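You operate a simulated robot arm through the tools that you are given. There is no shell and no other tool.

You run a simulated robot arm. Do the job below in one go: nothing can be reset, and whatever is moved stays where it is left.

## Task
Change the brass tap's cartridge for the one its label names.
Fine: open the collar, grey cartridge into the scrap dish, new one right down, collar locked again.

Only the result counts: the job must be done as asked and must still hold three seconds after the hand-in. Knocking over, shifting, dropping, spilling or breaking anything else fails it.

## Robot
A 6-joint arm with a two-finger parallel gripper, fixed in place. Base frame: the origin is at the foot of the arm, x ahead of it, y to its left, z up; the work surface is at about z = 88. Readings come in cm, rad, newtons and seconds.
With the tool pointing down near the work surface it reaches from about 24 to 64 cm from the base axis. Its first joint turns from -1.152 to 1.152 rad. Payload 2.7 kg.
The TCP is the grasp point between the finger pads, 2.3 cm short of the fingertips. In the tool frame z runs along the fingers and y along their closing line. Largest opening 9.4 cm; finger width 3.8, thickness 1; the body of the gripper, 5.4 by 9.6 cm, starts 3.9 cm behind the TCP.
Orientation is told as [roll, pitch, yaw] about the base's x, y, z axes, in that order, counted from this pose: with the fingers straight down and closing along the base's y, the tool's x points along the base's -x, its y along +y and its z along -z.

## Interface
- The arm moves only by the tool servo_tool. Its argument "plan" is a list that holds one entry, the list of rows, each a list of 6 numbers: the shift along the base's x, y, z in cm, then the turn, a rotation vector about the base's x, y, z in rad. In form: [[[x, y, z, rx, ry, rz], ...]]. A call has 1 to 20 rows; each row shifts and turns the commanded pose from where the row before left it. "gripper" is the opening, from 0 (shut) to 1 (fully open), set as the call begins (left out, the last holds). Each row takes 0.2 s and may step no farther than 5 cm and 0.15 rad from the row before; otherwise, or with a gripper value out of range, the whole call is refused. A pose out of reach is approached as far as the arm can. The call stops where the force on the tool passes 40 N (or 10 N more than at its start, if that is more) or the arm is blocked; 0.2 s more then pass. Each finger travels about 4.5 cm/s and halts on what it meets, pressing with about 41 N; the grip force reading is that of the motor and also rises with nothing between the fingers. The clock runs only during rows and for 0.2 s after the last one: add rows that do not move to give the fingers time. The reply holds the time, the measured pose of the TCP, the force on the tool along the base axes, the opening and the grip force, in the units named above and with some noise, with the torque about the TCP (base axes, N m) and any sound that the robot's microphone picked up.
- Cameras (640 x 400 px; columns grow to the right, rows downward): "scene" is fixed at [7.37, -42.39, 142.16]; the picture's right is [0.82, -0.57, 0.00], its down [-0.23, -0.34, -0.91] and it looks along [0.52, 0.75, -0.41] (base axes); focal length 326 px, centre (320, 200). "wrist" rides on the gripper at [8.6, 1.6, -7.5] in the tool frame; the picture's right is [-0.18, 0.98, 0.00], its down [-0.58, -0.11, -0.81] and it looks along [-0.79, -0.15, 0.59] (tool axes); focal length 243 px, centre (320, 200). There is no depth. A picture from a camera that has moved, and an enlarged one, comes with that camera's place and axes in the base frame and with its lens.
- snapshot(camera): a new picture of that camera. No time passes.
- close_up(camera, box): a new picture of the part [left, top, right, bottom] of that camera's present view, enlarged. No time passes.
- hand_in(): hands the job in; it is judged then, once.

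Places have to be worked out from the pictures, the camera data and where the tool is seen. Open the gripper and draw the arm clear of the work before you hand the job in, unless the task says otherwise.

The tools are called after "Request:" as name(argument=value, ...) on one line, values as JSON. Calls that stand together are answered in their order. servo_tool: Moves the arm, as the interface text tells. Its arguments: {"type":"object","properties":{"plan":{"type":"array","items":{"type":"array","items":{"type":"array","items":{"type":"number"}}}},"gripper":{"type":"number"}},"required":["plan"]} The other tools are called the same way: snapshot (camera) takes a picture; close_up (camera, box) takes an enlarged picture of a part of a camera's view; hand_in () hands the job in.

At the start:

```text
time_s: 0.0
position: [35.18, -6.23, 127.28]
orientation: [0.0, 0.0, 0.0]
force: [0.2, 0.4, 0.1]
moment: [0.01, 0.04, -0.01]
finger_gap: 9.4
grasp_force: 0.1
```

scene: 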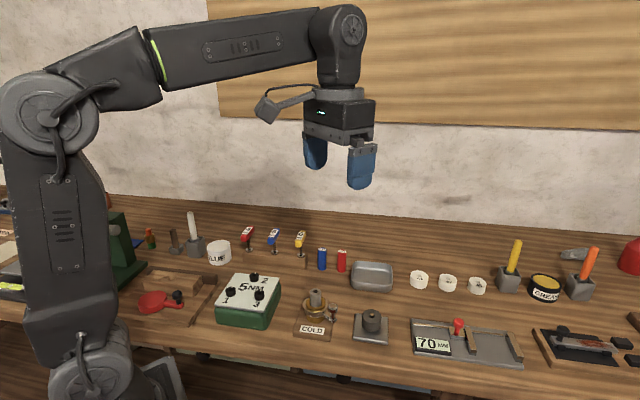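
wrist: 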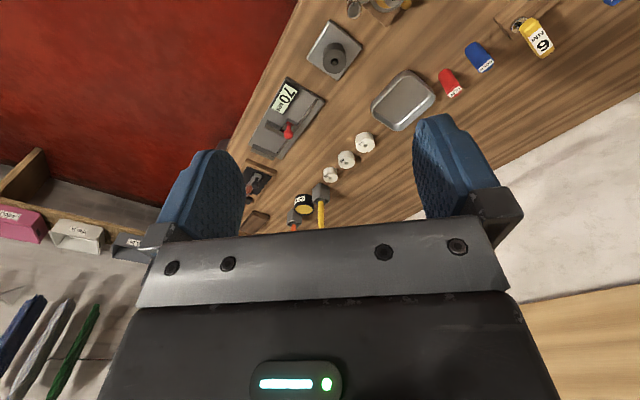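

I'll look closely at the work area first: the tap labelled "COLD", the block with 1/2/3 pegs, the dish, and the red and blue cartridges.

Request:
close_up(camera="scene", box=[200, 220, 420, 360])

Request:
close_up(camera="scene", box=[270, 270, 370, 350])

Request:
close_up(camera="scene", box=[290, 230, 410, 310])

Request:
close_up(camera="scene", box=[120, 200, 320, 330])

Request:
close_up(camera="scene", box=[340, 230, 640, 400])

Request:
close_up(camera="wrist", box=[220, 0, 600, 240])

```text
2.86 times, centred on (310, 290) of scene
camera zoom: at [7.37, -42.39, 142.16], right [0.82, -0.57, 0.0], down [-0.23, -0.34, -0.91], along [0.52, 0.75, -0.41], focal length 930 px, centre (349, -57)
```

zoom: 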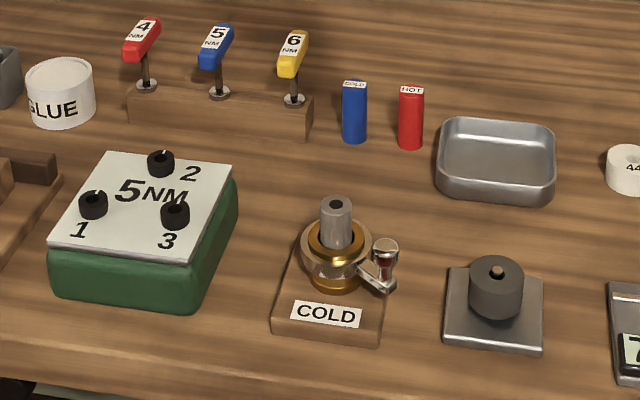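

```text
5.00 times, centred on (320, 310) of scene
camera zoom: at [7.37, -42.39, 142.16], right [0.82, -0.57, 0.0], down [-0.23, -0.34, -0.91], along [0.52, 0.75, -0.41], focal length 1627 px, centre (320, -350)
```

zoom: 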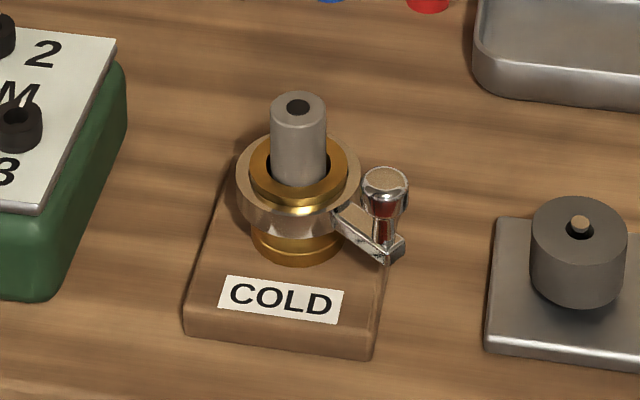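

```text
5.00 times, centred on (350, 270) of scene
camera zoom: at [7.37, -42.39, 142.16], right [0.82, -0.57, 0.0], down [-0.23, -0.34, -0.91], along [0.52, 0.75, -0.41], focal length 1627 px, centre (170, -150)
```

zoom: 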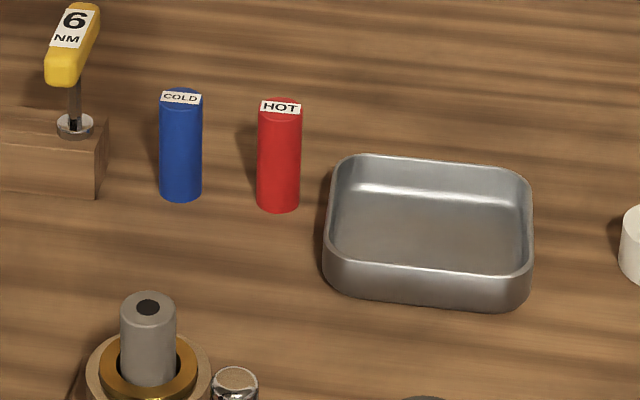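

```text
3.08 times, centred on (220, 265) of scene
camera zoom: at [7.37, -42.39, 142.16], right [0.82, -0.57, 0.0], down [-0.23, -0.34, -0.91], along [0.52, 0.75, -0.41], focal length 1002 px, centre (628, 0)
```

zoom: 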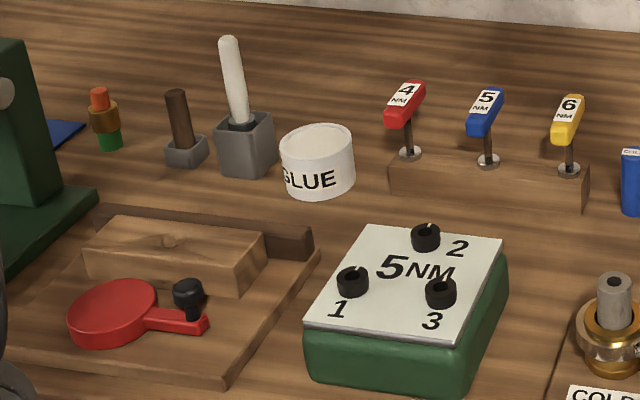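

```text
2.13 times, centred on (490, 315) of scene
camera zoom: at [7.37, -42.39, 142.16], right [0.82, -0.57, 0.0], down [-0.23, -0.34, -0.91], along [0.52, 0.75, -0.41], focal length 694 px, centre (-43, -45)
```

zoom: 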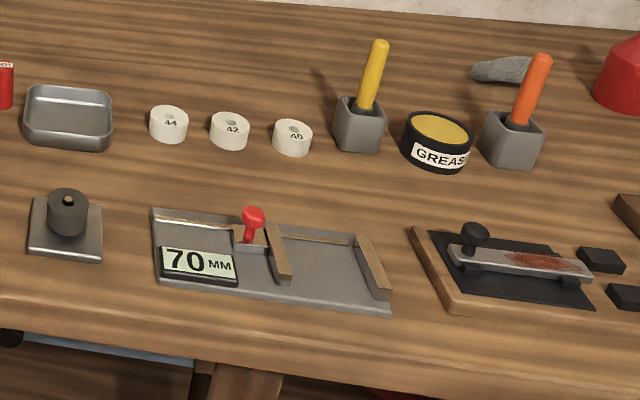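

```text
1.67 times, centred on (410, 120) of wrist
camera zoom: at [26.82, -4.5, 134.9], right [0.18, 0.98, 0.0], down [0.58, -0.11, 0.81], along [0.79, -0.15, -0.59], focal length 404 px, centre (170, 333)
```

zoom: 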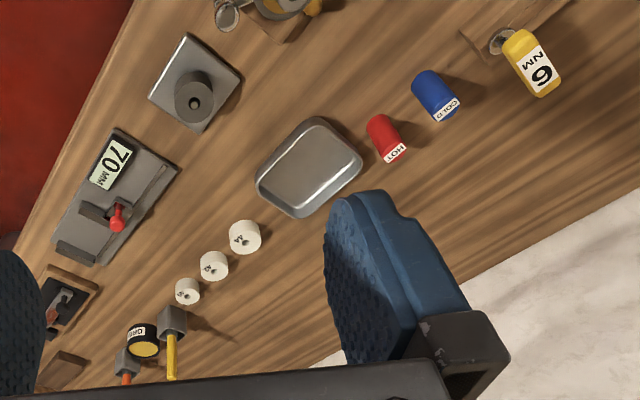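

The tap says COLD, and there are a blue COLD and a red HOT cartridge. I'll zoom further on the tap, the cartridges and the dish to work out their geometry.

Request:
close_up(camera="scene", box=[296, 282, 346, 342])

Request:
close_up(camera="scene", box=[310, 240, 354, 280])

Request:
close_up(camera="scene", box=[340, 250, 404, 300])

Request:
close_up(camera="wrist", box=[330, 0, 430, 60])

```text
6.67 times, centred on (321, 312) of scene
camera zoom: at [7.37, -42.39, 142.16], right [0.82, -0.57, 0.0], down [-0.23, -0.34, -0.91], along [0.52, 0.75, -0.41], focal length 2170 px, centre (313, -547)
```

zoom: 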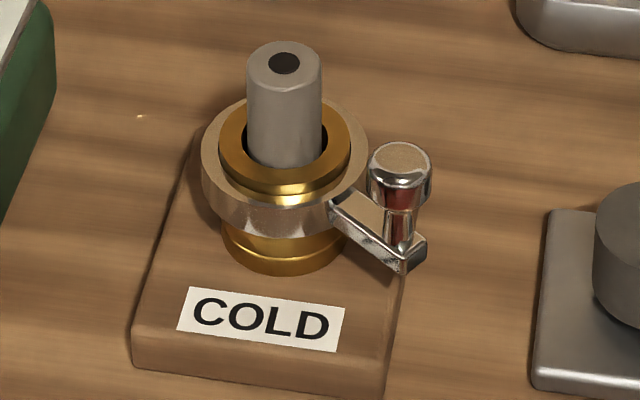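

```text
10.00 times, centred on (332, 260) of scene
camera zoom: at [7.37, -42.39, 142.16], right [0.82, -0.57, 0.0], down [-0.23, -0.34, -0.91], along [0.52, 0.75, -0.41], focal length 3255 px, centre (200, -400)
```

zoom: 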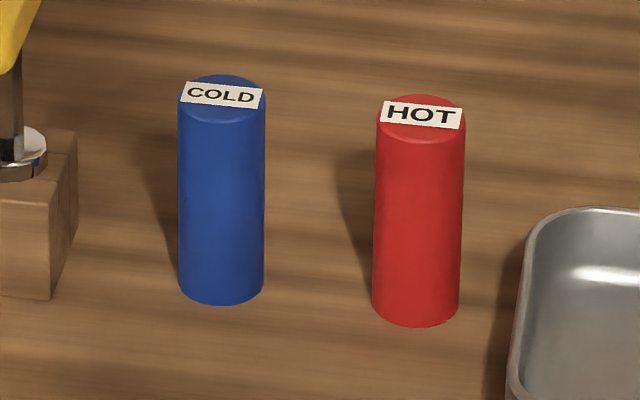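

```text
8.00 times, centred on (372, 275) of scene
camera zoom: at [7.37, -42.39, 142.16], right [0.82, -0.57, 0.0], down [-0.23, -0.34, -0.91], along [0.52, 0.75, -0.41], focal length 2604 px, centre (-96, -400)
```

zoom: 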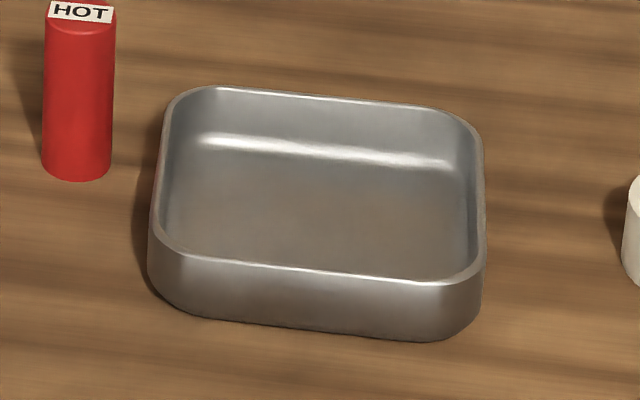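

```text
6.40 times, centred on (380, 30) of wrist
camera zoom: at [26.82, -4.5, 134.9], right [0.18, 0.98, 0.0], down [0.58, -0.11, 0.81], along [0.79, -0.15, -0.59], focal length 1553 px, centre (-64, 1288)
```

zoom: 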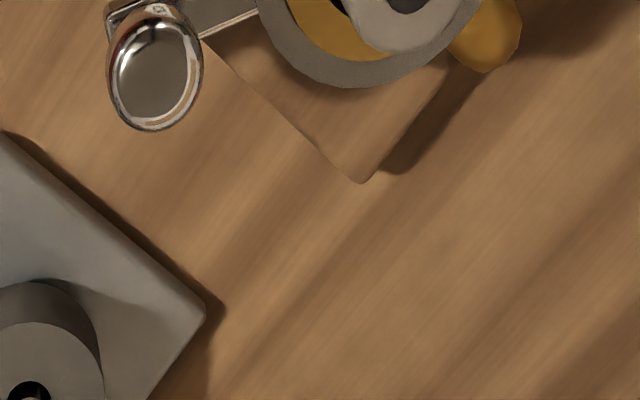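

The tap sits around (36, 0). I'll draw the arm back over it so the wrist camera can look down on the tap from a second angle.

Request:
servo_tool(plan=[[[-2.4, 2.4, -2, 0, 0, 0], [-2.4, 2.4, -2, 0, 0, 0], [-2.4, 2.4, -2, 0, 0, 0], [0, 0, 0, 0, 0, 0]]])

```text
time_s: 1.0
position: [28.23, 0.86, 121.13]
orientation: [0.001, 0.001, 0.001]
force: [0.1, -0.5, -0.5]
moment: [0.01, 0.02, 0.02]
finger_gap: 9.4
grasp_force: 0.1
```

The arm has moved as ordered; now I take the wrist view of the tap area.

Request:
snapshot(camera="wrist")

Request:
snapshot(camera="scene")

```text
taken
camera wrist: at [19.75, 2.51, 128.65], right [0.18, 0.98, 0.0], down [0.58, -0.11, 0.81], along [0.79, -0.15, -0.59], focal length 243 px, centre (320, 200)
```

wrist: 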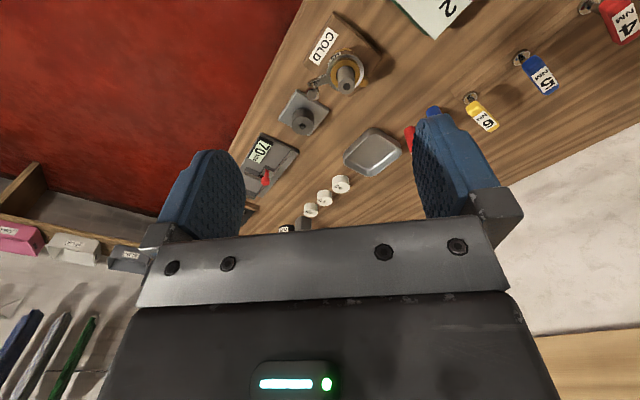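

```text
taken
```

scene: 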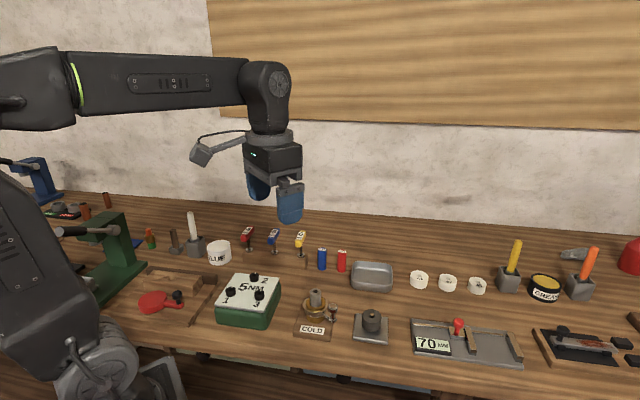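

Now a sharp close-up of the tap, cartridges and dish from the wrist camera for triangulation.

Request:
close_up(camera="wrist", box=[290, 0, 400, 110])

Request:
close_up(camera="wrist", box=[330, 90, 450, 190])

Request:
close_up(camera="wrist", box=[300, 40, 380, 100])

```text
3.64 times, centred on (345, 55) of wrist
camera zoom: at [19.75, 2.51, 128.65], right [0.18, 0.98, 0.0], down [0.58, -0.11, 0.81], along [0.79, -0.15, -0.59], focal length 882 px, centre (229, 727)
```

zoom: 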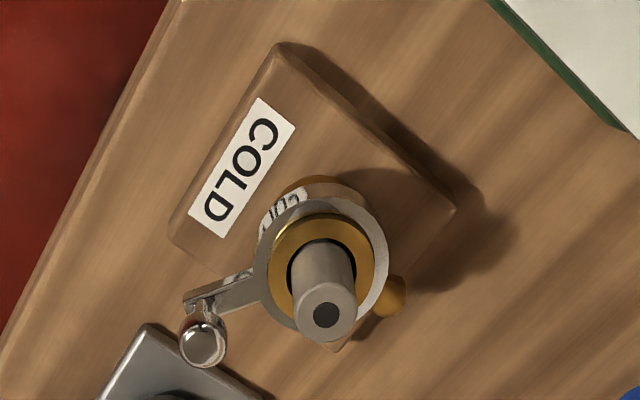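

```text
4.00 times, centred on (390, 140) of wrist
camera zoom: at [19.75, 2.51, 128.65], right [0.18, 0.98, 0.0], down [0.58, -0.11, 0.81], along [0.79, -0.15, -0.59], focal length 970 px, centre (40, 440)
```

zoom: 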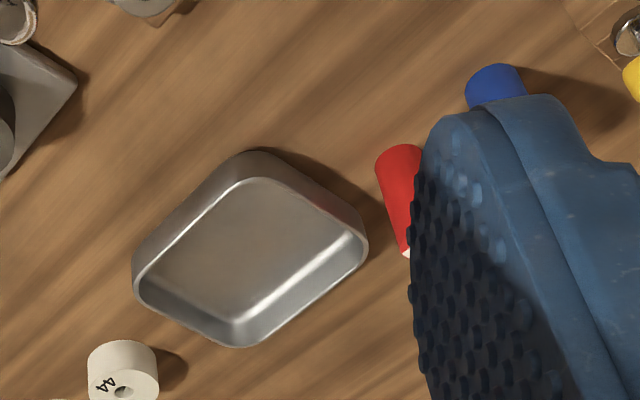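

```text
6.67 times, centred on (340, 70) of wrist
camera zoom: at [19.75, 2.51, 128.65], right [0.18, 0.98, 0.0], down [0.58, -0.11, 0.81], along [0.79, -0.15, -0.59], focal length 1618 px, centre (187, 1067)
```

zoom: 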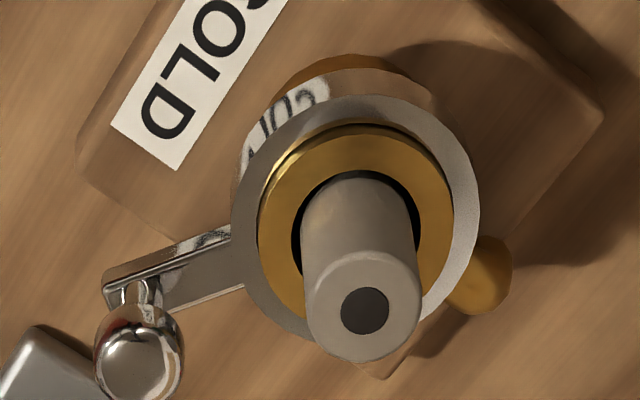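

Triangulating both views: cartridge top at about (37.7, 2.85, 96.6), knob of the collar lever at about (38.6, -2.1, 95.7), brass rim at about z 93.2, and the lever pointing roughly along -y. I'll move above the knob, turning the tool so that the fingers straddle the knob tangentially.

Request:
servo_tool(plan=[[[1.04, -0.3, -1.8, 0, 0, -0.139], [1.04, -0.3, -1.8, 0, 0, -0.139], [1.04, -0.3, -1.8, 0, 0, -0.139], [1.04, -0.3, -1.8, 0, 0, -0.139], [1.04, -0.3, -1.8, 0, 0, -0.139], [1.04, -0.3, -1.8, 0, 0, -0.139], [1.04, -0.3, -1.8, 0, 0, -0.139], [1.04, -0.3, -1.8, 0, 0, -0.139], [1.04, -0.3, -1.8, 0, 0, -0.139], [1.04, -0.3, -1.8, 0, 0, -0.139], [0, 0, 0, 0, 0, 0], [0, 0, 0, 0, 0, 0]]], gripper=0.36)

```text
time_s: 3.6
position: [38.59, -2.02, 103.47]
orientation: [0.0, 0.001, -1.391]
force: [-0.5, -0.4, 0.2]
moment: [-0.01, -0.01, 0.0]
finger_gap: 3.37
grasp_force: 0.1
```

The tool should hang about 8 cm above the knob. I check this in both views.

Request:
snapshot(camera="wrist")

Request:
close_up(camera="scene", box=[270, 220, 400, 350])

```text
taken
camera wrist: at [38.75, 6.85, 110.86], right [1.0, 0.0, 0.0], down [0.0, -0.59, 0.81], along [0.0, -0.81, -0.59], focal length 243 px, centre (320, 200)
```

wrist: 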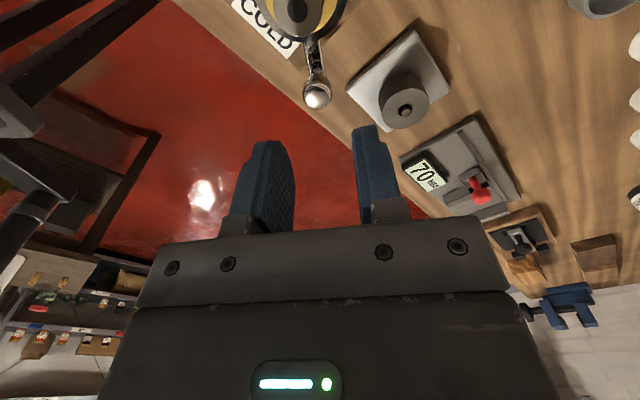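

```text
3.08 times, centred on (335, 285) of scene
camera zoom: at [7.37, -42.39, 142.16], right [0.82, -0.57, 0.0], down [-0.23, -0.34, -0.91], along [0.52, 0.75, -0.41], focal length 1002 px, centre (274, -62)
```

zoom: 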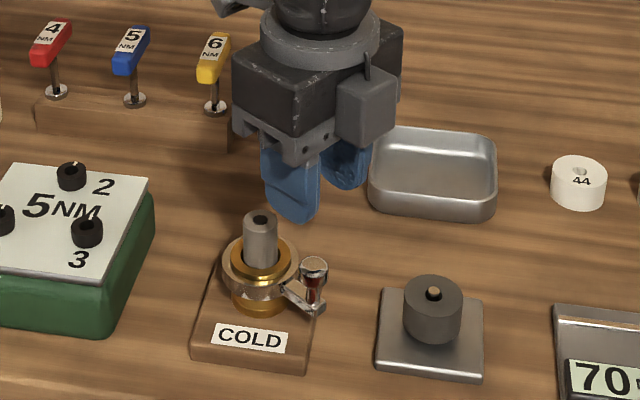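

The knob appears at (38.55, -2.07), as expected. I'll take a close-up of the lever and collar from here to look for marks showing the opening direction.

Request:
close_up(camera="wrist", box=[230, 0, 380, 110])

Request:
close_up(camera="scene", box=[300, 285, 345, 330])

```text
3.64 times, centred on (305, 55) of wrist
camera zoom: at [38.75, 6.85, 110.86], right [1.0, 0.0, 0.0], down [0.0, -0.59, 0.81], along [0.0, -0.81, -0.59], focal length 882 px, centre (374, 727)
```

zoom: 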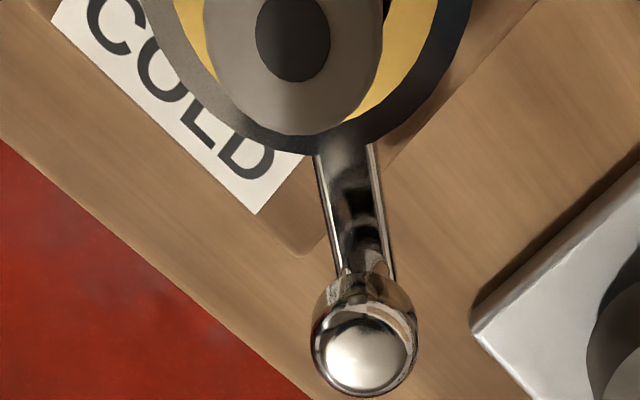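

```text
8.89 times, centred on (322, 308) of scene
camera zoom: at [7.37, -42.39, 142.16], right [0.82, -0.57, 0.0], down [-0.23, -0.34, -0.91], along [0.52, 0.75, -0.41], focal length 2893 px, centre (298, -756)
```

zoom: 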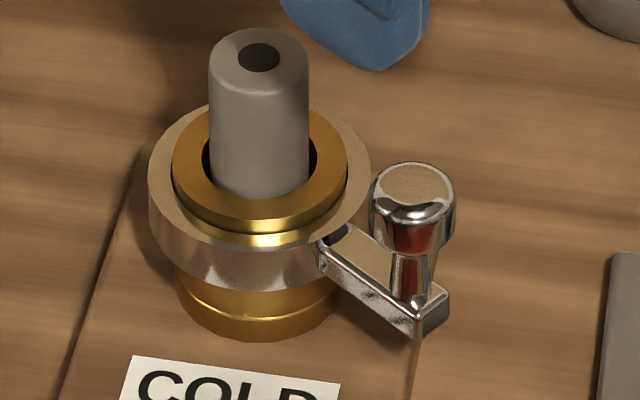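

No marks are visible, so I'll find the direction by feel. I lower the open fingers around the knob (fingertips stay above the lever arm).

Request:
servo_tool(plan=[[[-0.05, 0, -2, 0, 0, 0], [-0.05, 0, -2, 0, 0, 0], [0, 0, -2, 0, 0, 0], [0, 0, -1.9, 0, 0, 0], [0, 0, 0, 0, 0, 0]]])

```text
time_s: 4.8
position: [38.39, -2.08, 95.43]
orientation: [0.0, -0.001, -1.39]
force: [0.3, -0.4, 0.3]
moment: [-0.01, -0.01, 0.02]
finger_gap: 3.4
grasp_force: 0.1
```

The fingers are down without contact. I check that they straddle the knob before narrowing them.

Request:
close_up(camera="scene", box=[290, 260, 370, 340])

Request:
close_up(camera="wrist", box=[220, 60, 420, 240])

```text
5.00 times, centred on (330, 300) of scene
camera zoom: at [7.37, -42.39, 142.16], right [0.82, -0.57, 0.0], down [-0.23, -0.34, -0.91], along [0.52, 0.75, -0.41], focal length 1627 px, centre (270, -300)
```

zoom: 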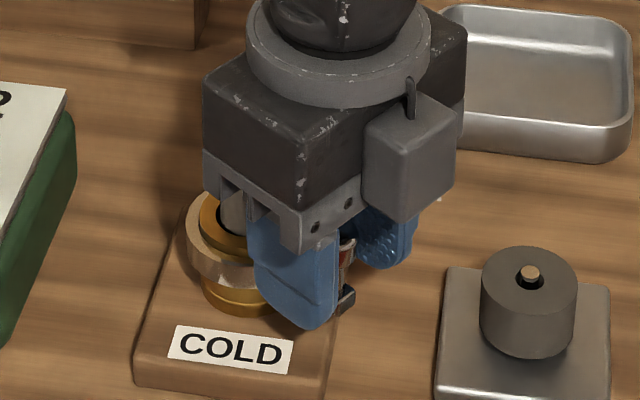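

```text
2.22 times, centred on (320, 150) of wrist
camera zoom: at [38.6, 6.82, 102.8], right [1.0, 0.0, 0.0], down [0.0, -0.59, 0.81], along [0.0, -0.81, -0.59], focal length 539 px, centre (320, 311)
```

zoom: 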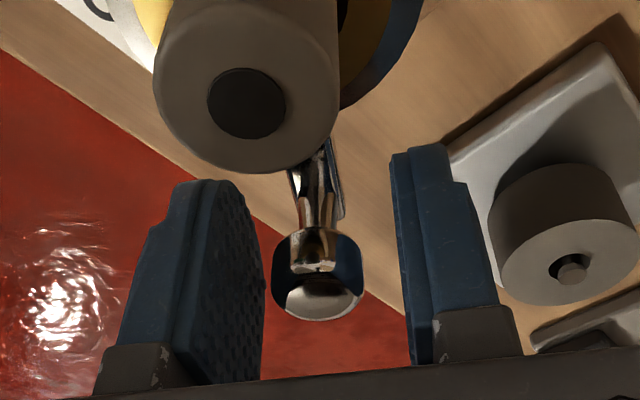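

The knob is well centred between the fingers. I narrow the gap and make a small trial push counter-clockwise (seen from above, the knob toward +x), watching the force.

Request:
servo_tool(plan=[[[0, 0, 0, 0, 0, 0], [0, 0, 0, 0, 0, 0], [0.293, 0.06, 0, 0, 0, 0.06], [0.292, 0.083, 0, 0, 0, 0.06], [0, 0, 0, 0, 0, 0]]], gripper=0.24)

```text
time_s: 6.0
position: [38.96, -1.87, 95.37]
orientation: [-0.001, 0.0, -1.268]
force: [0.0, -1.0, -1.0]
moment: [-0.02, -0.01, 0.01]
finger_gap: 2.29
grasp_force: 0.0
```

Almost no force, so the lever seems to be moving or there is still slack. I push another small step and look.

Request:
servo_tool(plan=[[[0.285, 0.098, 0, 0, 0, 0.06], [0.278, 0.114, 0, 0, 0, 0.06], [0, 0, 0, 0, 0, 0]]])

Request:
close_up(camera="scene", box=[290, 260, 370, 340])

Request:
close_up(camera="wrist", box=[220, 60, 420, 240])

```text
time_s: 6.8
position: [39.52, -1.48, 95.47]
orientation: [0.0, 0.0, -1.148]
force: [-1.2, -1.6, 0.0]
moment: [0.02, -0.01, -0.01]
finger_gap: 2.29
grasp_force: 0.2
```

```text
5.00 times, centred on (330, 300) of scene
camera zoom: at [7.37, -42.39, 142.16], right [0.82, -0.57, 0.0], down [-0.23, -0.34, -0.91], along [0.52, 0.75, -0.41], focal length 1627 px, centre (270, -300)
```

zoom: 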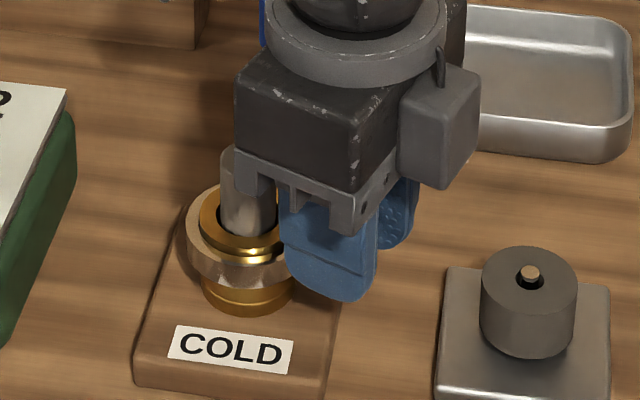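

```text
2.22 times, centred on (320, 150) of wrist
camera zoom: at [37.67, 7.03, 102.91], right [0.97, 0.24, 0.0], down [0.14, -0.57, 0.81], along [0.19, -0.78, -0.59], focal length 539 px, centre (320, 311)
```

zoom: 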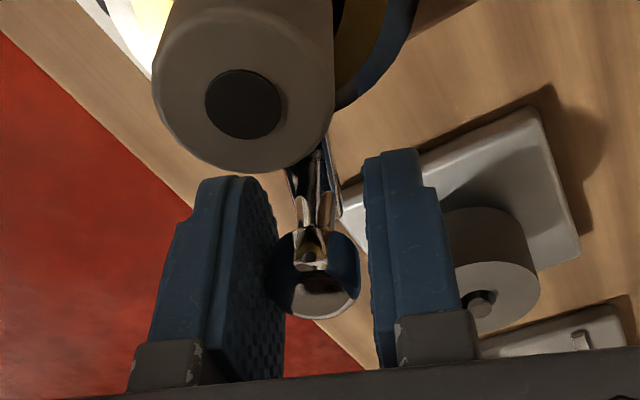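

The lever follows the tool with only about 2 N, so counter-clockwise is free. I continue along the arc in steps and listen for a stop or click.

Request:
servo_tool(plan=[[[0.448, 0.228, 0, 0, 0, 0.1], [0.423, 0.27, 0, 0, 0, 0.1], [0.393, 0.311, 0, 0, 0, 0.1], [0.36, 0.349, 0, 0, 0, 0.1], [0, 0, 0, 0, 0, 0]]])

```text
time_s: 8.0
position: [41.11, -0.38, 95.52]
orientation: [0.001, -0.001, -0.746]
force: [-0.3, 0.1, -0.9]
moment: [0.03, -0.01, 0.04]
finger_gap: 2.29
grasp_force: 0.0
```

Still free with no stop, so I carry on a few more steps along the arc.

Request:
servo_tool(plan=[[[0.323, 0.384, 0, 0, 0, 0.1], [0.284, 0.414, 0, 0, 0, 0.1], [0.241, 0.44, 0, 0, 0, 0.1], [0, 0, 0, 0, 0, 0]]])

Request:
close_up(camera="scene", box=[290, 260, 370, 340])

Request:
close_up(camera="wrist", box=[220, 40, 420, 240])

```text
time_s: 9.0
position: [42.04, 0.89, 95.41]
orientation: [-0.001, -0.001, -0.446]
force: [-0.6, -0.6, 0.5]
moment: [0.03, 0.01, -0.03]
finger_gap: 2.28
grasp_force: 0.3
```

```text
5.00 times, centred on (330, 300) of scene
camera zoom: at [7.37, -42.39, 142.16], right [0.82, -0.57, 0.0], down [-0.23, -0.34, -0.91], along [0.52, 0.75, -0.41], focal length 1627 px, centre (270, -300)
```

zoom: 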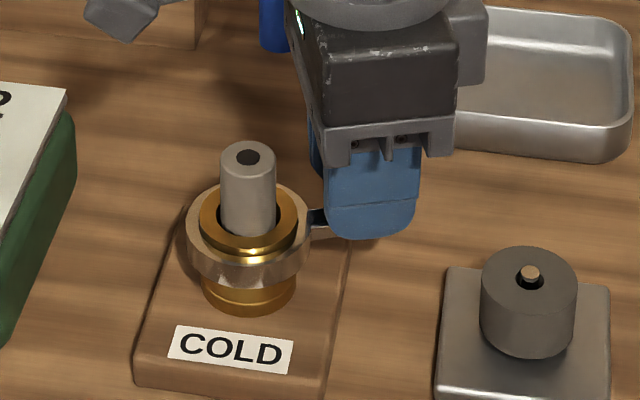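

```text
2.00 times, centred on (320, 140) of wrist
camera zoom: at [35.12, 6.12, 102.96], right [0.59, 0.81, 0.0], down [0.48, -0.35, 0.81], along [0.65, -0.48, -0.59], focal length 485 px, centre (320, 320)
```

zoom: 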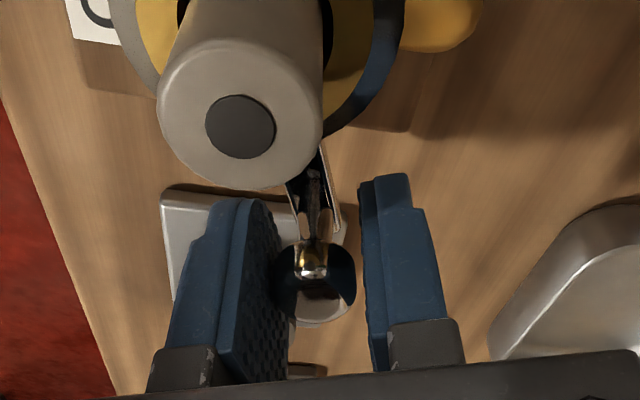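

The lever has followed about 54° so far, still without a stop. I continue toward 90°.

Request:
servo_tool(plan=[[[0.196, 0.462, 0, 0, 0, 0.1], [0.149, 0.479, 0, 0, 0, 0.1], [0, 0, 0, 0, 0, 0]]])

```text
time_s: 9.8
position: [42.34, 1.97, 95.54]
orientation: [-0.002, 0.0, -0.248]
force: [0.5, -0.1, -0.1]
moment: [-0.01, 0.02, 0.05]
finger_gap: 2.3
grasp_force: 0.2
```

Still free; two more steps on.

Request:
servo_tool(plan=[[[0.1, 0.492, 0, 0, 0, 0.1], [0.05, 0.499, 0, 0, 0, 0.1], [0, 0, 0, 0, 0, 0]]])

Request:
close_up(camera="wrist", box=[220, 40, 420, 240])

Request:
close_up(camera="scene", box=[290, 260, 370, 340])

```text
time_s: 10.6
position: [42.5, 2.66, 95.55]
orientation: [-0.001, 0.004, -0.049]
force: [-8.1, -21.2, -3.5]
moment: [0.03, 0.02, -0.08]
finger_gap: 3.17
grasp_force: 10.7
```

```text
2.00 times, centred on (320, 140) of wrist
camera zoom: at [34.11, 4.69, 103.04], right [0.23, 0.97, 0.0], down [0.58, -0.14, 0.8], along [0.78, -0.19, -0.59], focal length 485 px, centre (320, 320)
```

zoom: 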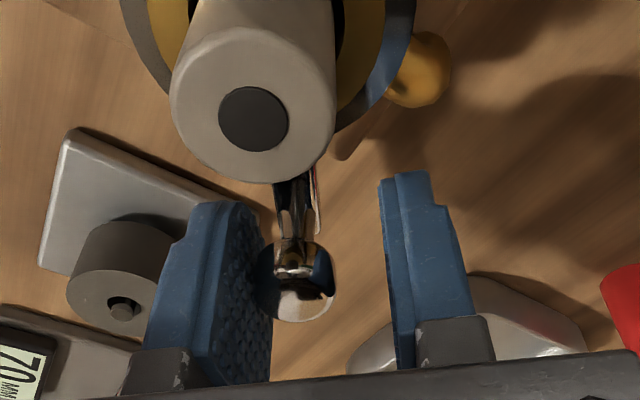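

```text
5.00 times, centred on (330, 300) of scene
camera zoom: at [7.35, -42.45, 142.14], right [0.82, -0.57, 0.0], down [-0.23, -0.34, -0.91], along [0.52, 0.75, -0.41], focal length 1627 px, centre (270, -300)
```

zoom: 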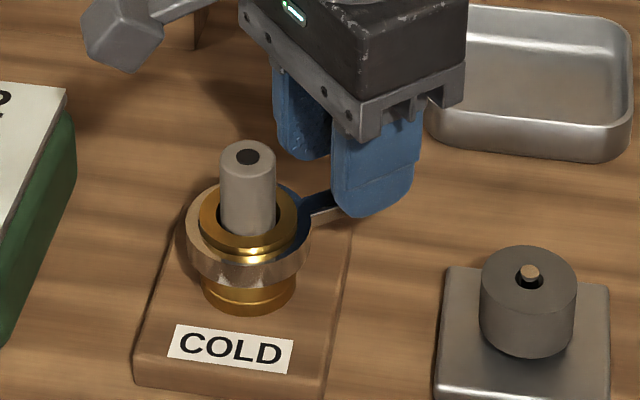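

A hard stop at about 70° of turn (the fingers were pushed apart, 21 N), so the collar is now fully open. I back off to relieve the force, open a little and rise clear.

Request:
servo_tool(plan=[[[0, -0.3, 0, 0, 0, 0], [0, -0.3, 0, 0, 0, 0], [0, 0, 0, 0, 0, 0], [0, 0, 0, 0, 0, 0]]], gripper=0.37)

Request:
close_up(camera="wrist", box=[220, 40, 420, 240])

```text
time_s: 11.6
position: [42.59, 2.16, 95.62]
orientation: [0.0, 0.001, -0.048]
force: [-0.5, -0.5, -0.5]
moment: [0.03, -0.01, 0.0]
finger_gap: 3.47
grasp_force: 0.0
```

```text
2.00 times, centred on (320, 140) of wrist
camera zoom: at [34.15, 4.23, 103.06], right [0.23, 0.97, 0.0], down [0.58, -0.14, 0.81], along [0.78, -0.19, -0.59], focal length 485 px, centre (320, 320)
```

zoom: 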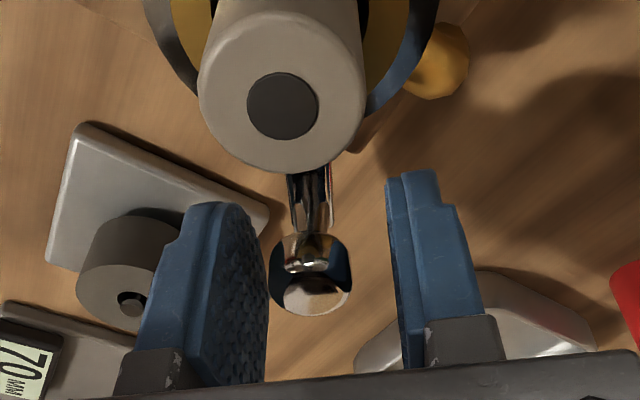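

The knob is free and centred. I rise and then move over the cartridge axis at (37.7, 2.85), opening the fingers to about 4.5 cm.

Request:
servo_tool(plan=[[[0, 0, 2, 0, 0, 0], [0, 0, 3, 0, 0, 0], [0, 0, 3, 0, 0, 0], [-1.6, 0.26, 1, 0, 0, 0.049], [-1.6, 0.26, 0, 0, 0, 0], [-1.55, 0.28, 0, 0, 0, 0], [0, 0, 0, 0, 0, 0], [0, 0, 0, 0, 0, 0]]], gripper=0.48)

Request:
snapshot(camera="wrist")

Request:
close_up(camera="scene", box=[290, 260, 370, 340])

```text
time_s: 13.4
position: [37.65, 2.85, 104.49]
orientation: [-0.001, -0.001, -0.001]
force: [1.2, 0.6, 0.2]
moment: [0.01, -0.01, -0.01]
finger_gap: 4.52
grasp_force: 0.1
```

```text
taken
camera wrist: at [29.26, 4.46, 112.02], right [0.18, 0.98, 0.0], down [0.58, -0.11, 0.81], along [0.79, -0.15, -0.59], focal length 243 px, centre (320, 200)
```

wrist: 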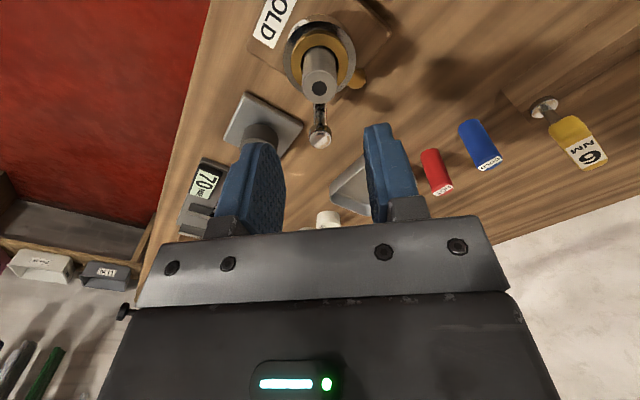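

```text
5.00 times, centred on (330, 300) of scene
camera zoom: at [7.37, -42.39, 142.16], right [0.82, -0.57, 0.0], down [-0.23, -0.34, -0.91], along [0.52, 0.75, -0.41], focal length 1627 px, centre (270, -300)
```

zoom: 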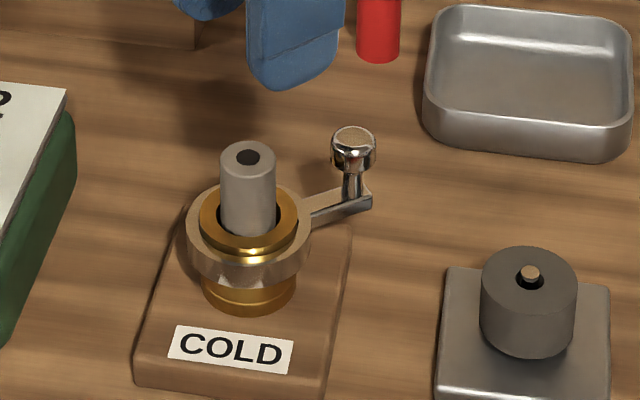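

The collar lever is at its open stop, and the cartridge axis is confirmed at (37.70, 2.84). I descend so the fingertips end just above the brass rim (TCP z about 96.1).

Request:
servo_tool(plan=[[[0, 0, -2.5, 0, 0, 0], [0, 0, -2.5, 0, 0, 0], [0, 0, -2, 0, 0, 0], [0, 0, -1.3, 0, 0, 0], [0, 0, 0, 0, 0, 0]]])

Request:
close_up(camera="scene", box=[290, 260, 370, 340])

Request:
close_up(camera="wrist", box=[220, 60, 420, 240])

```text
time_s: 14.6
position: [37.88, 2.98, 96.3]
orientation: [0.0, 0.0, 0.002]
force: [0.0, 0.7, -0.2]
moment: [-0.01, -0.03, 0.05]
finger_gap: 4.51
grasp_force: 0.1
```

```text
5.00 times, centred on (330, 300) of scene
camera zoom: at [7.37, -42.39, 142.16], right [0.82, -0.57, 0.0], down [-0.23, -0.34, -0.91], along [0.52, 0.75, -0.41], focal length 1627 px, centre (270, -300)
```

zoom: 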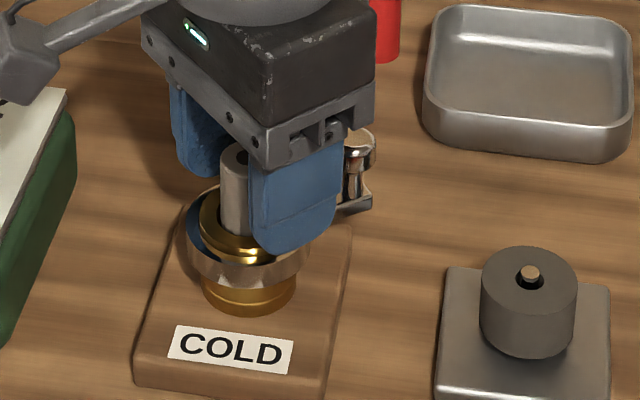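

```text
2.22 times, centred on (320, 150) of wrist
camera zoom: at [29.37, 4.52, 103.73], right [0.18, 0.98, 0.0], down [0.58, -0.11, 0.81], along [0.79, -0.15, -0.59], focal length 539 px, centre (320, 311)
```

zoom: 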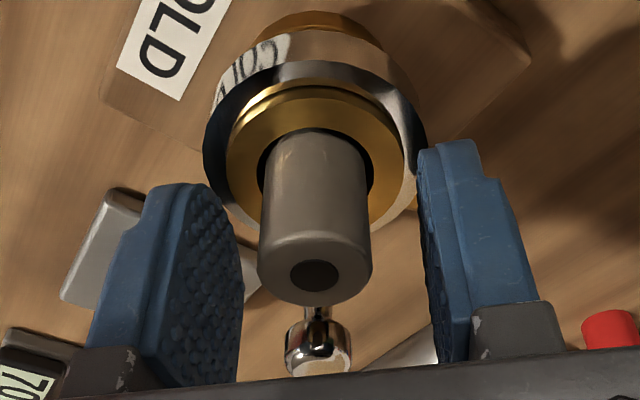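

The fingers straddle the cartridge, fairly centred. I close on it.

Request:
servo_tool(plan=[[[0, 0, 0, 0, 0, 0], [0, 0, 0, 0, 0, 0], [0, 0, 0, 0, 0, 0], [0, 0, 0, 0, 0, 0]]], gripper=0.15)

```text
time_s: 15.6
position: [37.85, 2.92, 96.24]
orientation: [-0.001, 0.0, -0.002]
force: [-0.4, 0.4, 0.5]
moment: [0.0, -0.01, -0.02]
finger_gap: 2.27
grasp_force: 41.2
```

Gripped firmly, diameter about 2.3 cm. I lift gently and watch the force to be sure the cartridge slides out.

Request:
servo_tool(plan=[[[0, 0, 0.3, 0, 0, 0], [0, 0, 0.3, 0, 0, 0], [0, 0, 0, 0, 0, 0]]])

Request:
close_up(camera="scene", box=[290, 260, 370, 340])

```text
time_s: 16.4
position: [37.8, 2.85, 96.8]
orientation: [-0.001, -0.001, 0.0]
force: [0.1, -0.2, -0.7]
moment: [0.0, 0.03, -0.02]
finger_gap: 2.28
grasp_force: 40.9
```

```text
5.00 times, centred on (330, 300) of scene
camera zoom: at [7.37, -42.39, 142.16], right [0.82, -0.57, 0.0], down [-0.23, -0.34, -0.91], along [0.52, 0.75, -0.41], focal length 1627 px, centre (270, -300)
```

zoom: 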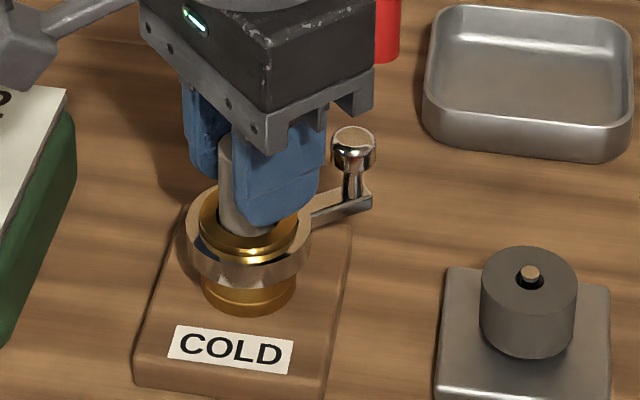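

The cartridge is sliding out freely and the tap stays still. I lift it fully clear, about 9 cm more.

Request:
servo_tool(plan=[[[0, 0, 1, 0, 0, 0], [0, 0, 1, 0, 0, 0], [0, 0, 2, 0, 0, 0], [0, 0, 2, 0, 0, 0], [0, 0, 2, 0, 0, 0], [0, 0, 2, 0, 0, 0], [0, 0, 0, 0, 0, 0]]])

Request:
close_up(camera="scene", box=[280, 220, 400, 340])

Request:
snapshot(camera="wrist")

```text
time_s: 18.0
position: [37.69, 2.78, 106.86]
orientation: [0.0, 0.001, 0.001]
force: [0.1, 0.1, -0.6]
moment: [0.03, 0.01, -0.02]
finger_gap: 2.28
grasp_force: 40.8
```

```text
3.33 times, centred on (340, 280) of scene
camera zoom: at [7.37, -42.39, 142.16], right [0.82, -0.57, 0.0], down [-0.23, -0.34, -0.91], along [0.52, 0.75, -0.41], focal length 1085 px, centre (253, -67)
```

zoom: 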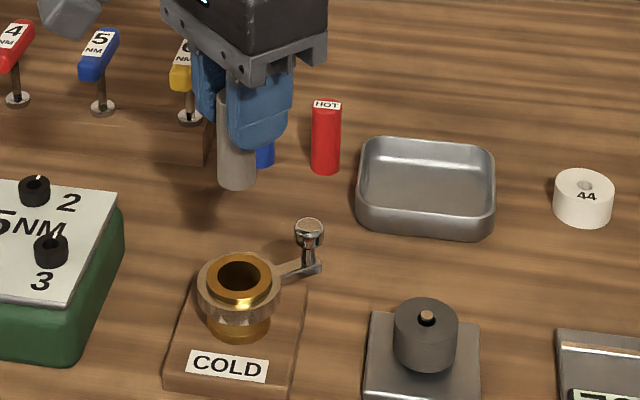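

```text
taken
camera wrist: at [29.3, 4.51, 114.35], right [0.18, 0.98, 0.0], down [0.58, -0.11, 0.81], along [0.79, -0.15, -0.59], focal length 243 px, centre (320, 200)
```

wrist: 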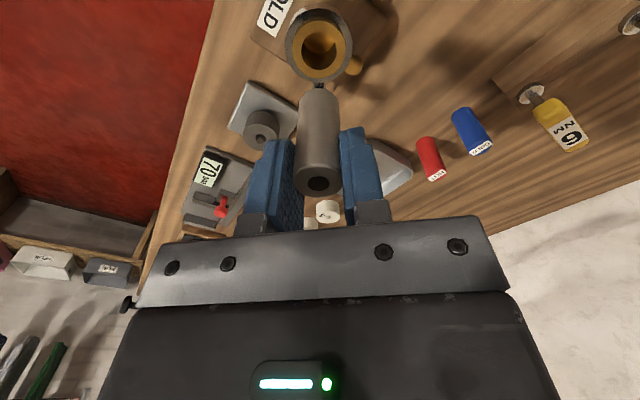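

The grey cartridge is out (about 6.15 cm long, bottom about 5.75 cm below the TCP), and the collar stayed put. The dish centre triangulates to about (57.65, 6.8) with its rim near z 90.4; I carry the cartridge over it.

Request:
servo_tool(plan=[[[3.33, 0.66, 0, 0, 0, 0], [3.33, 0.66, 0, 0, 0, 0], [3.33, 0.66, 0, 0, 0, 0], [3.33, 0.66, 0, 0, 0, 0], [3.33, 0.66, 0, 0, 0, 0], [3.33, 0.66, 0, 0, 0, 0], [0, 0, -2, 0, 0, 0], [0, 0, -2, 0, 0, 0], [0, 0, 0, 0, 0, 0]]])

Request:
close_up(camera="scene", box=[300, 200, 420, 320])

Request:
snapshot(camera="wrist")

```text
time_s: 20.0
position: [57.73, 6.77, 102.83]
orientation: [-0.001, -0.002, 0.0]
force: [-0.3, 1.2, -1.1]
moment: [-0.01, -0.03, 0.02]
finger_gap: 2.26
grasp_force: 40.7
```

```text
3.33 times, centred on (360, 260) of scene
camera zoom: at [7.37, -42.39, 142.16], right [0.82, -0.57, 0.0], down [-0.23, -0.34, -0.91], along [0.52, 0.75, -0.41], focal length 1085 px, centre (187, 0)
```

zoom: 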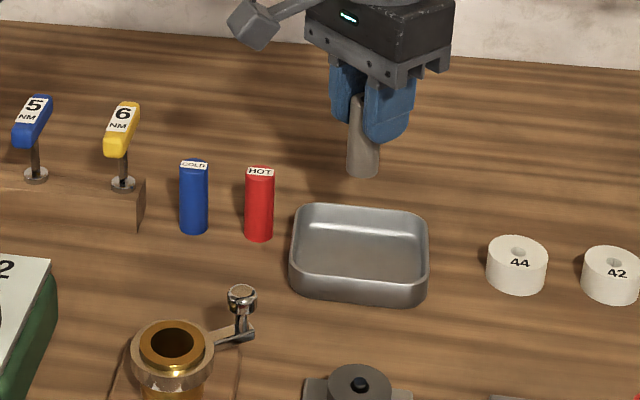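

```text
taken
camera wrist: at [49.22, 8.46, 110.3], right [0.18, 0.98, 0.0], down [0.58, -0.11, 0.81], along [0.79, -0.15, -0.59], focal length 243 px, centre (320, 200)
```

wrist: 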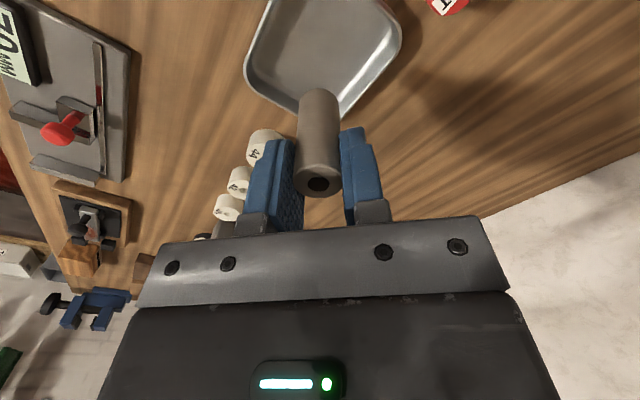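

The cartridge hangs over the middle of the dish. I lower it to about 1 cm above the floor, then feel downward in small steps.

Request:
servo_tool(plan=[[[0, 0, -2.5, 0, 0, 0], [0, 0, -2.5, 0, 0, 0], [0, 0, -1.5, 0, 0, 0], [0, 0, -0.9, 0, 0, 0], [0, 0, 0, 0, 0, 0]]])

Request:
close_up(camera="scene", box=[330, 225, 410, 305])

```text
time_s: 21.2
position: [57.69, 6.98, 95.39]
orientation: [-0.001, -0.002, 0.003]
force: [0.0, -0.4, -1.1]
moment: [0.01, -0.01, 0.03]
finger_gap: 2.28
grasp_force: 41.0
```

```text
5.00 times, centred on (370, 265) of scene
camera zoom: at [7.37, -42.39, 142.16], right [0.82, -0.57, 0.0], down [-0.23, -0.34, -0.91], along [0.52, 0.75, -0.41], focal length 1627 px, centre (70, -125)
```

zoom: 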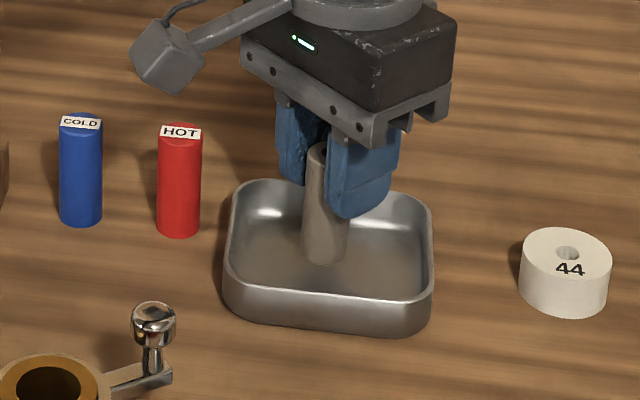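

The bottom should be roughly a centimetre above the floor. I creep down in small steps.

Request:
servo_tool(plan=[[[0, 0, -0.2, 0, 0, 0], [0, 0, -0.2, 0, 0, 0], [0, 0, -0.2, 0, 0, 0], [0, 0, -0.15, 0, 0, 0], [0, 0, 0, 0, 0, 0]]])

```text
time_s: 22.4
position: [57.61, 6.96, 94.61]
orientation: [0.0, -0.002, 0.0]
force: [-0.1, 0.4, -0.1]
moment: [0.01, 0.01, -0.02]
finger_gap: 2.25
grasp_force: 41.3
```

No contact yet; continue down in finer steps.

Request:
servo_tool(plan=[[[0, 0, -0.1, 0, 0, 0], [0, 0, -0.1, 0, 0, 0], [0, 0, -0.1, 0, 0, 0], [0, 0, 0, 0, 0, 0]]])

Request:
close_up(camera="scene", box=[340, 245, 400, 300])

```text
time_s: 23.4
position: [57.75, 6.88, 94.28]
orientation: [-0.001, 0.0, 0.001]
force: [-0.3, -0.5, -0.2]
moment: [-0.02, -0.01, -0.01]
finger_gap: 2.27
grasp_force: 40.8
```

```text
7.27 times, centred on (370, 272) of scene
camera zoom: at [7.37, -42.39, 142.16], right [0.82, -0.57, 0.0], down [-0.23, -0.34, -0.91], along [0.52, 0.75, -0.41], focal length 2367 px, centre (-44, -327)
```

zoom: 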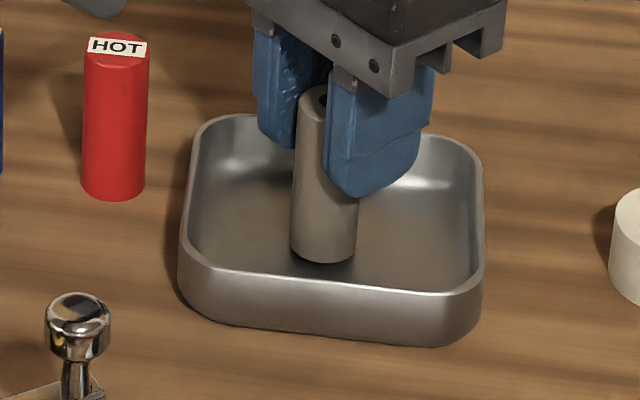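

Very near the floor now. A few more fine steps until I feel it touch.

Request:
servo_tool(plan=[[[0, 0, -0.08, 0, 0, 0], [0, 0, -0.08, 0, 0, 0], [0, 0, 0, 0, 0, 0]]])

```text
time_s: 24.2
position: [57.69, 6.94, 94.11]
orientation: [0.0, -0.001, 0.0]
force: [0.2, 0.1, -0.1]
moment: [-0.02, 0.0, -0.01]
finger_gap: 2.29
grasp_force: 41.4
```

Request:
servo_tool(plan=[[[0, 0, -0.08, 0, 0, 0], [0, 0, -0.08, 0, 0, 0], [0, 0, 0, 0, 0, 0]]])

```text
time_s: 25.0
position: [57.73, 6.89, 94.06]
orientation: [0.0, 0.0, 0.001]
force: [-0.9, 0.6, 1.2]
moment: [0.01, 0.01, -0.01]
finger_gap: 2.27
grasp_force: 41.0
```

The last reading shows the upward force beginning to rise (1.2 N against about -0.3 before), so contact is just starting. I take one more small step to confirm.

Request:
servo_tool(plan=[[[0, 0, -0.07, 0, 0, 0], [0, 0, -0.05, 0, 0, 0], [0, 0, 0, 0, 0, 0]]])

```text
time_s: 25.8
position: [57.62, 6.88, 94.16]
orientation: [0.0, -0.002, 0.001]
force: [-3.1, -1.6, 13.6]
moment: [-0.05, 0.23, -0.02]
finger_gap: 2.28
grasp_force: 41.2
```

Contact with the dish floor is clear (about 14 N). I ease up 0.08 cm and open the fingers to release.

Request:
servo_tool(plan=[[[0, 0, 0.08, 0, 0, 0], [0, 0, 0, 0, 0, 0]]])

Request:
servo_tool(plan=[[[0, 0, 0, 0, 0, 0], [0, 0, 0, 0, 0, 0], [0, 0, 0, 0, 0, 0]]], gripper=0.42)

Request:
close_up(camera="scene", box=[330, 235, 410, 305])

Request:
close_up(camera="wrist", box=[220, 60, 420, 240])

```text
time_s: 26.4
position: [57.76, 6.88, 94.15]
orientation: [0.001, -0.001, 0.002]
force: [3.8, -0.2, 8.5]
moment: [-0.01, -0.15, -0.01]
finger_gap: 2.28
grasp_force: 41.7
```

```text
time_s: 27.2
position: [57.72, 6.91, 94.05]
orientation: [0.0, 0.001, 0.001]
force: [0.0, 0.6, 0.6]
moment: [0.01, 0.01, 0.02]
finger_gap: 3.98
grasp_force: 0.0
```

```text
5.71 times, centred on (370, 270) of scene
camera zoom: at [7.37, -42.39, 142.16], right [0.82, -0.57, 0.0], down [-0.23, -0.34, -0.91], along [0.52, 0.75, -0.41], focal length 1860 px, centre (34, -200)
```

zoom: 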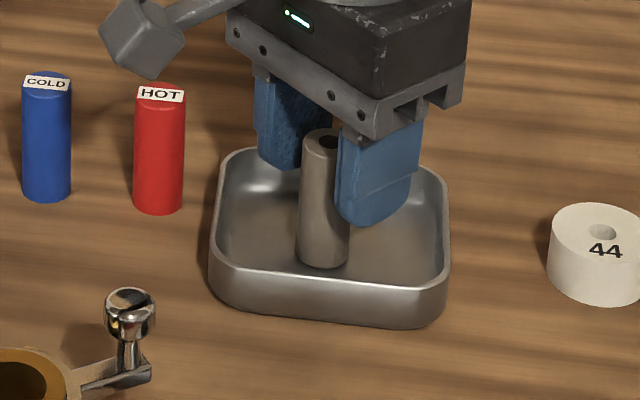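

```text
2.22 times, centred on (320, 150) of wrist
camera zoom: at [49.21, 8.54, 101.5], right [0.18, 0.98, 0.0], down [0.58, -0.11, 0.81], along [0.79, -0.15, -0.59], focal length 539 px, centre (320, 311)
```

zoom: 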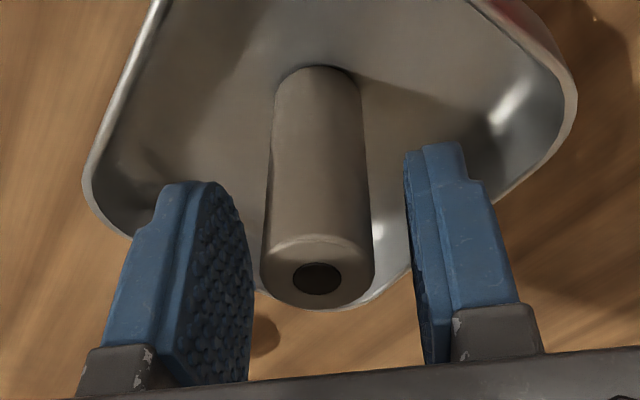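

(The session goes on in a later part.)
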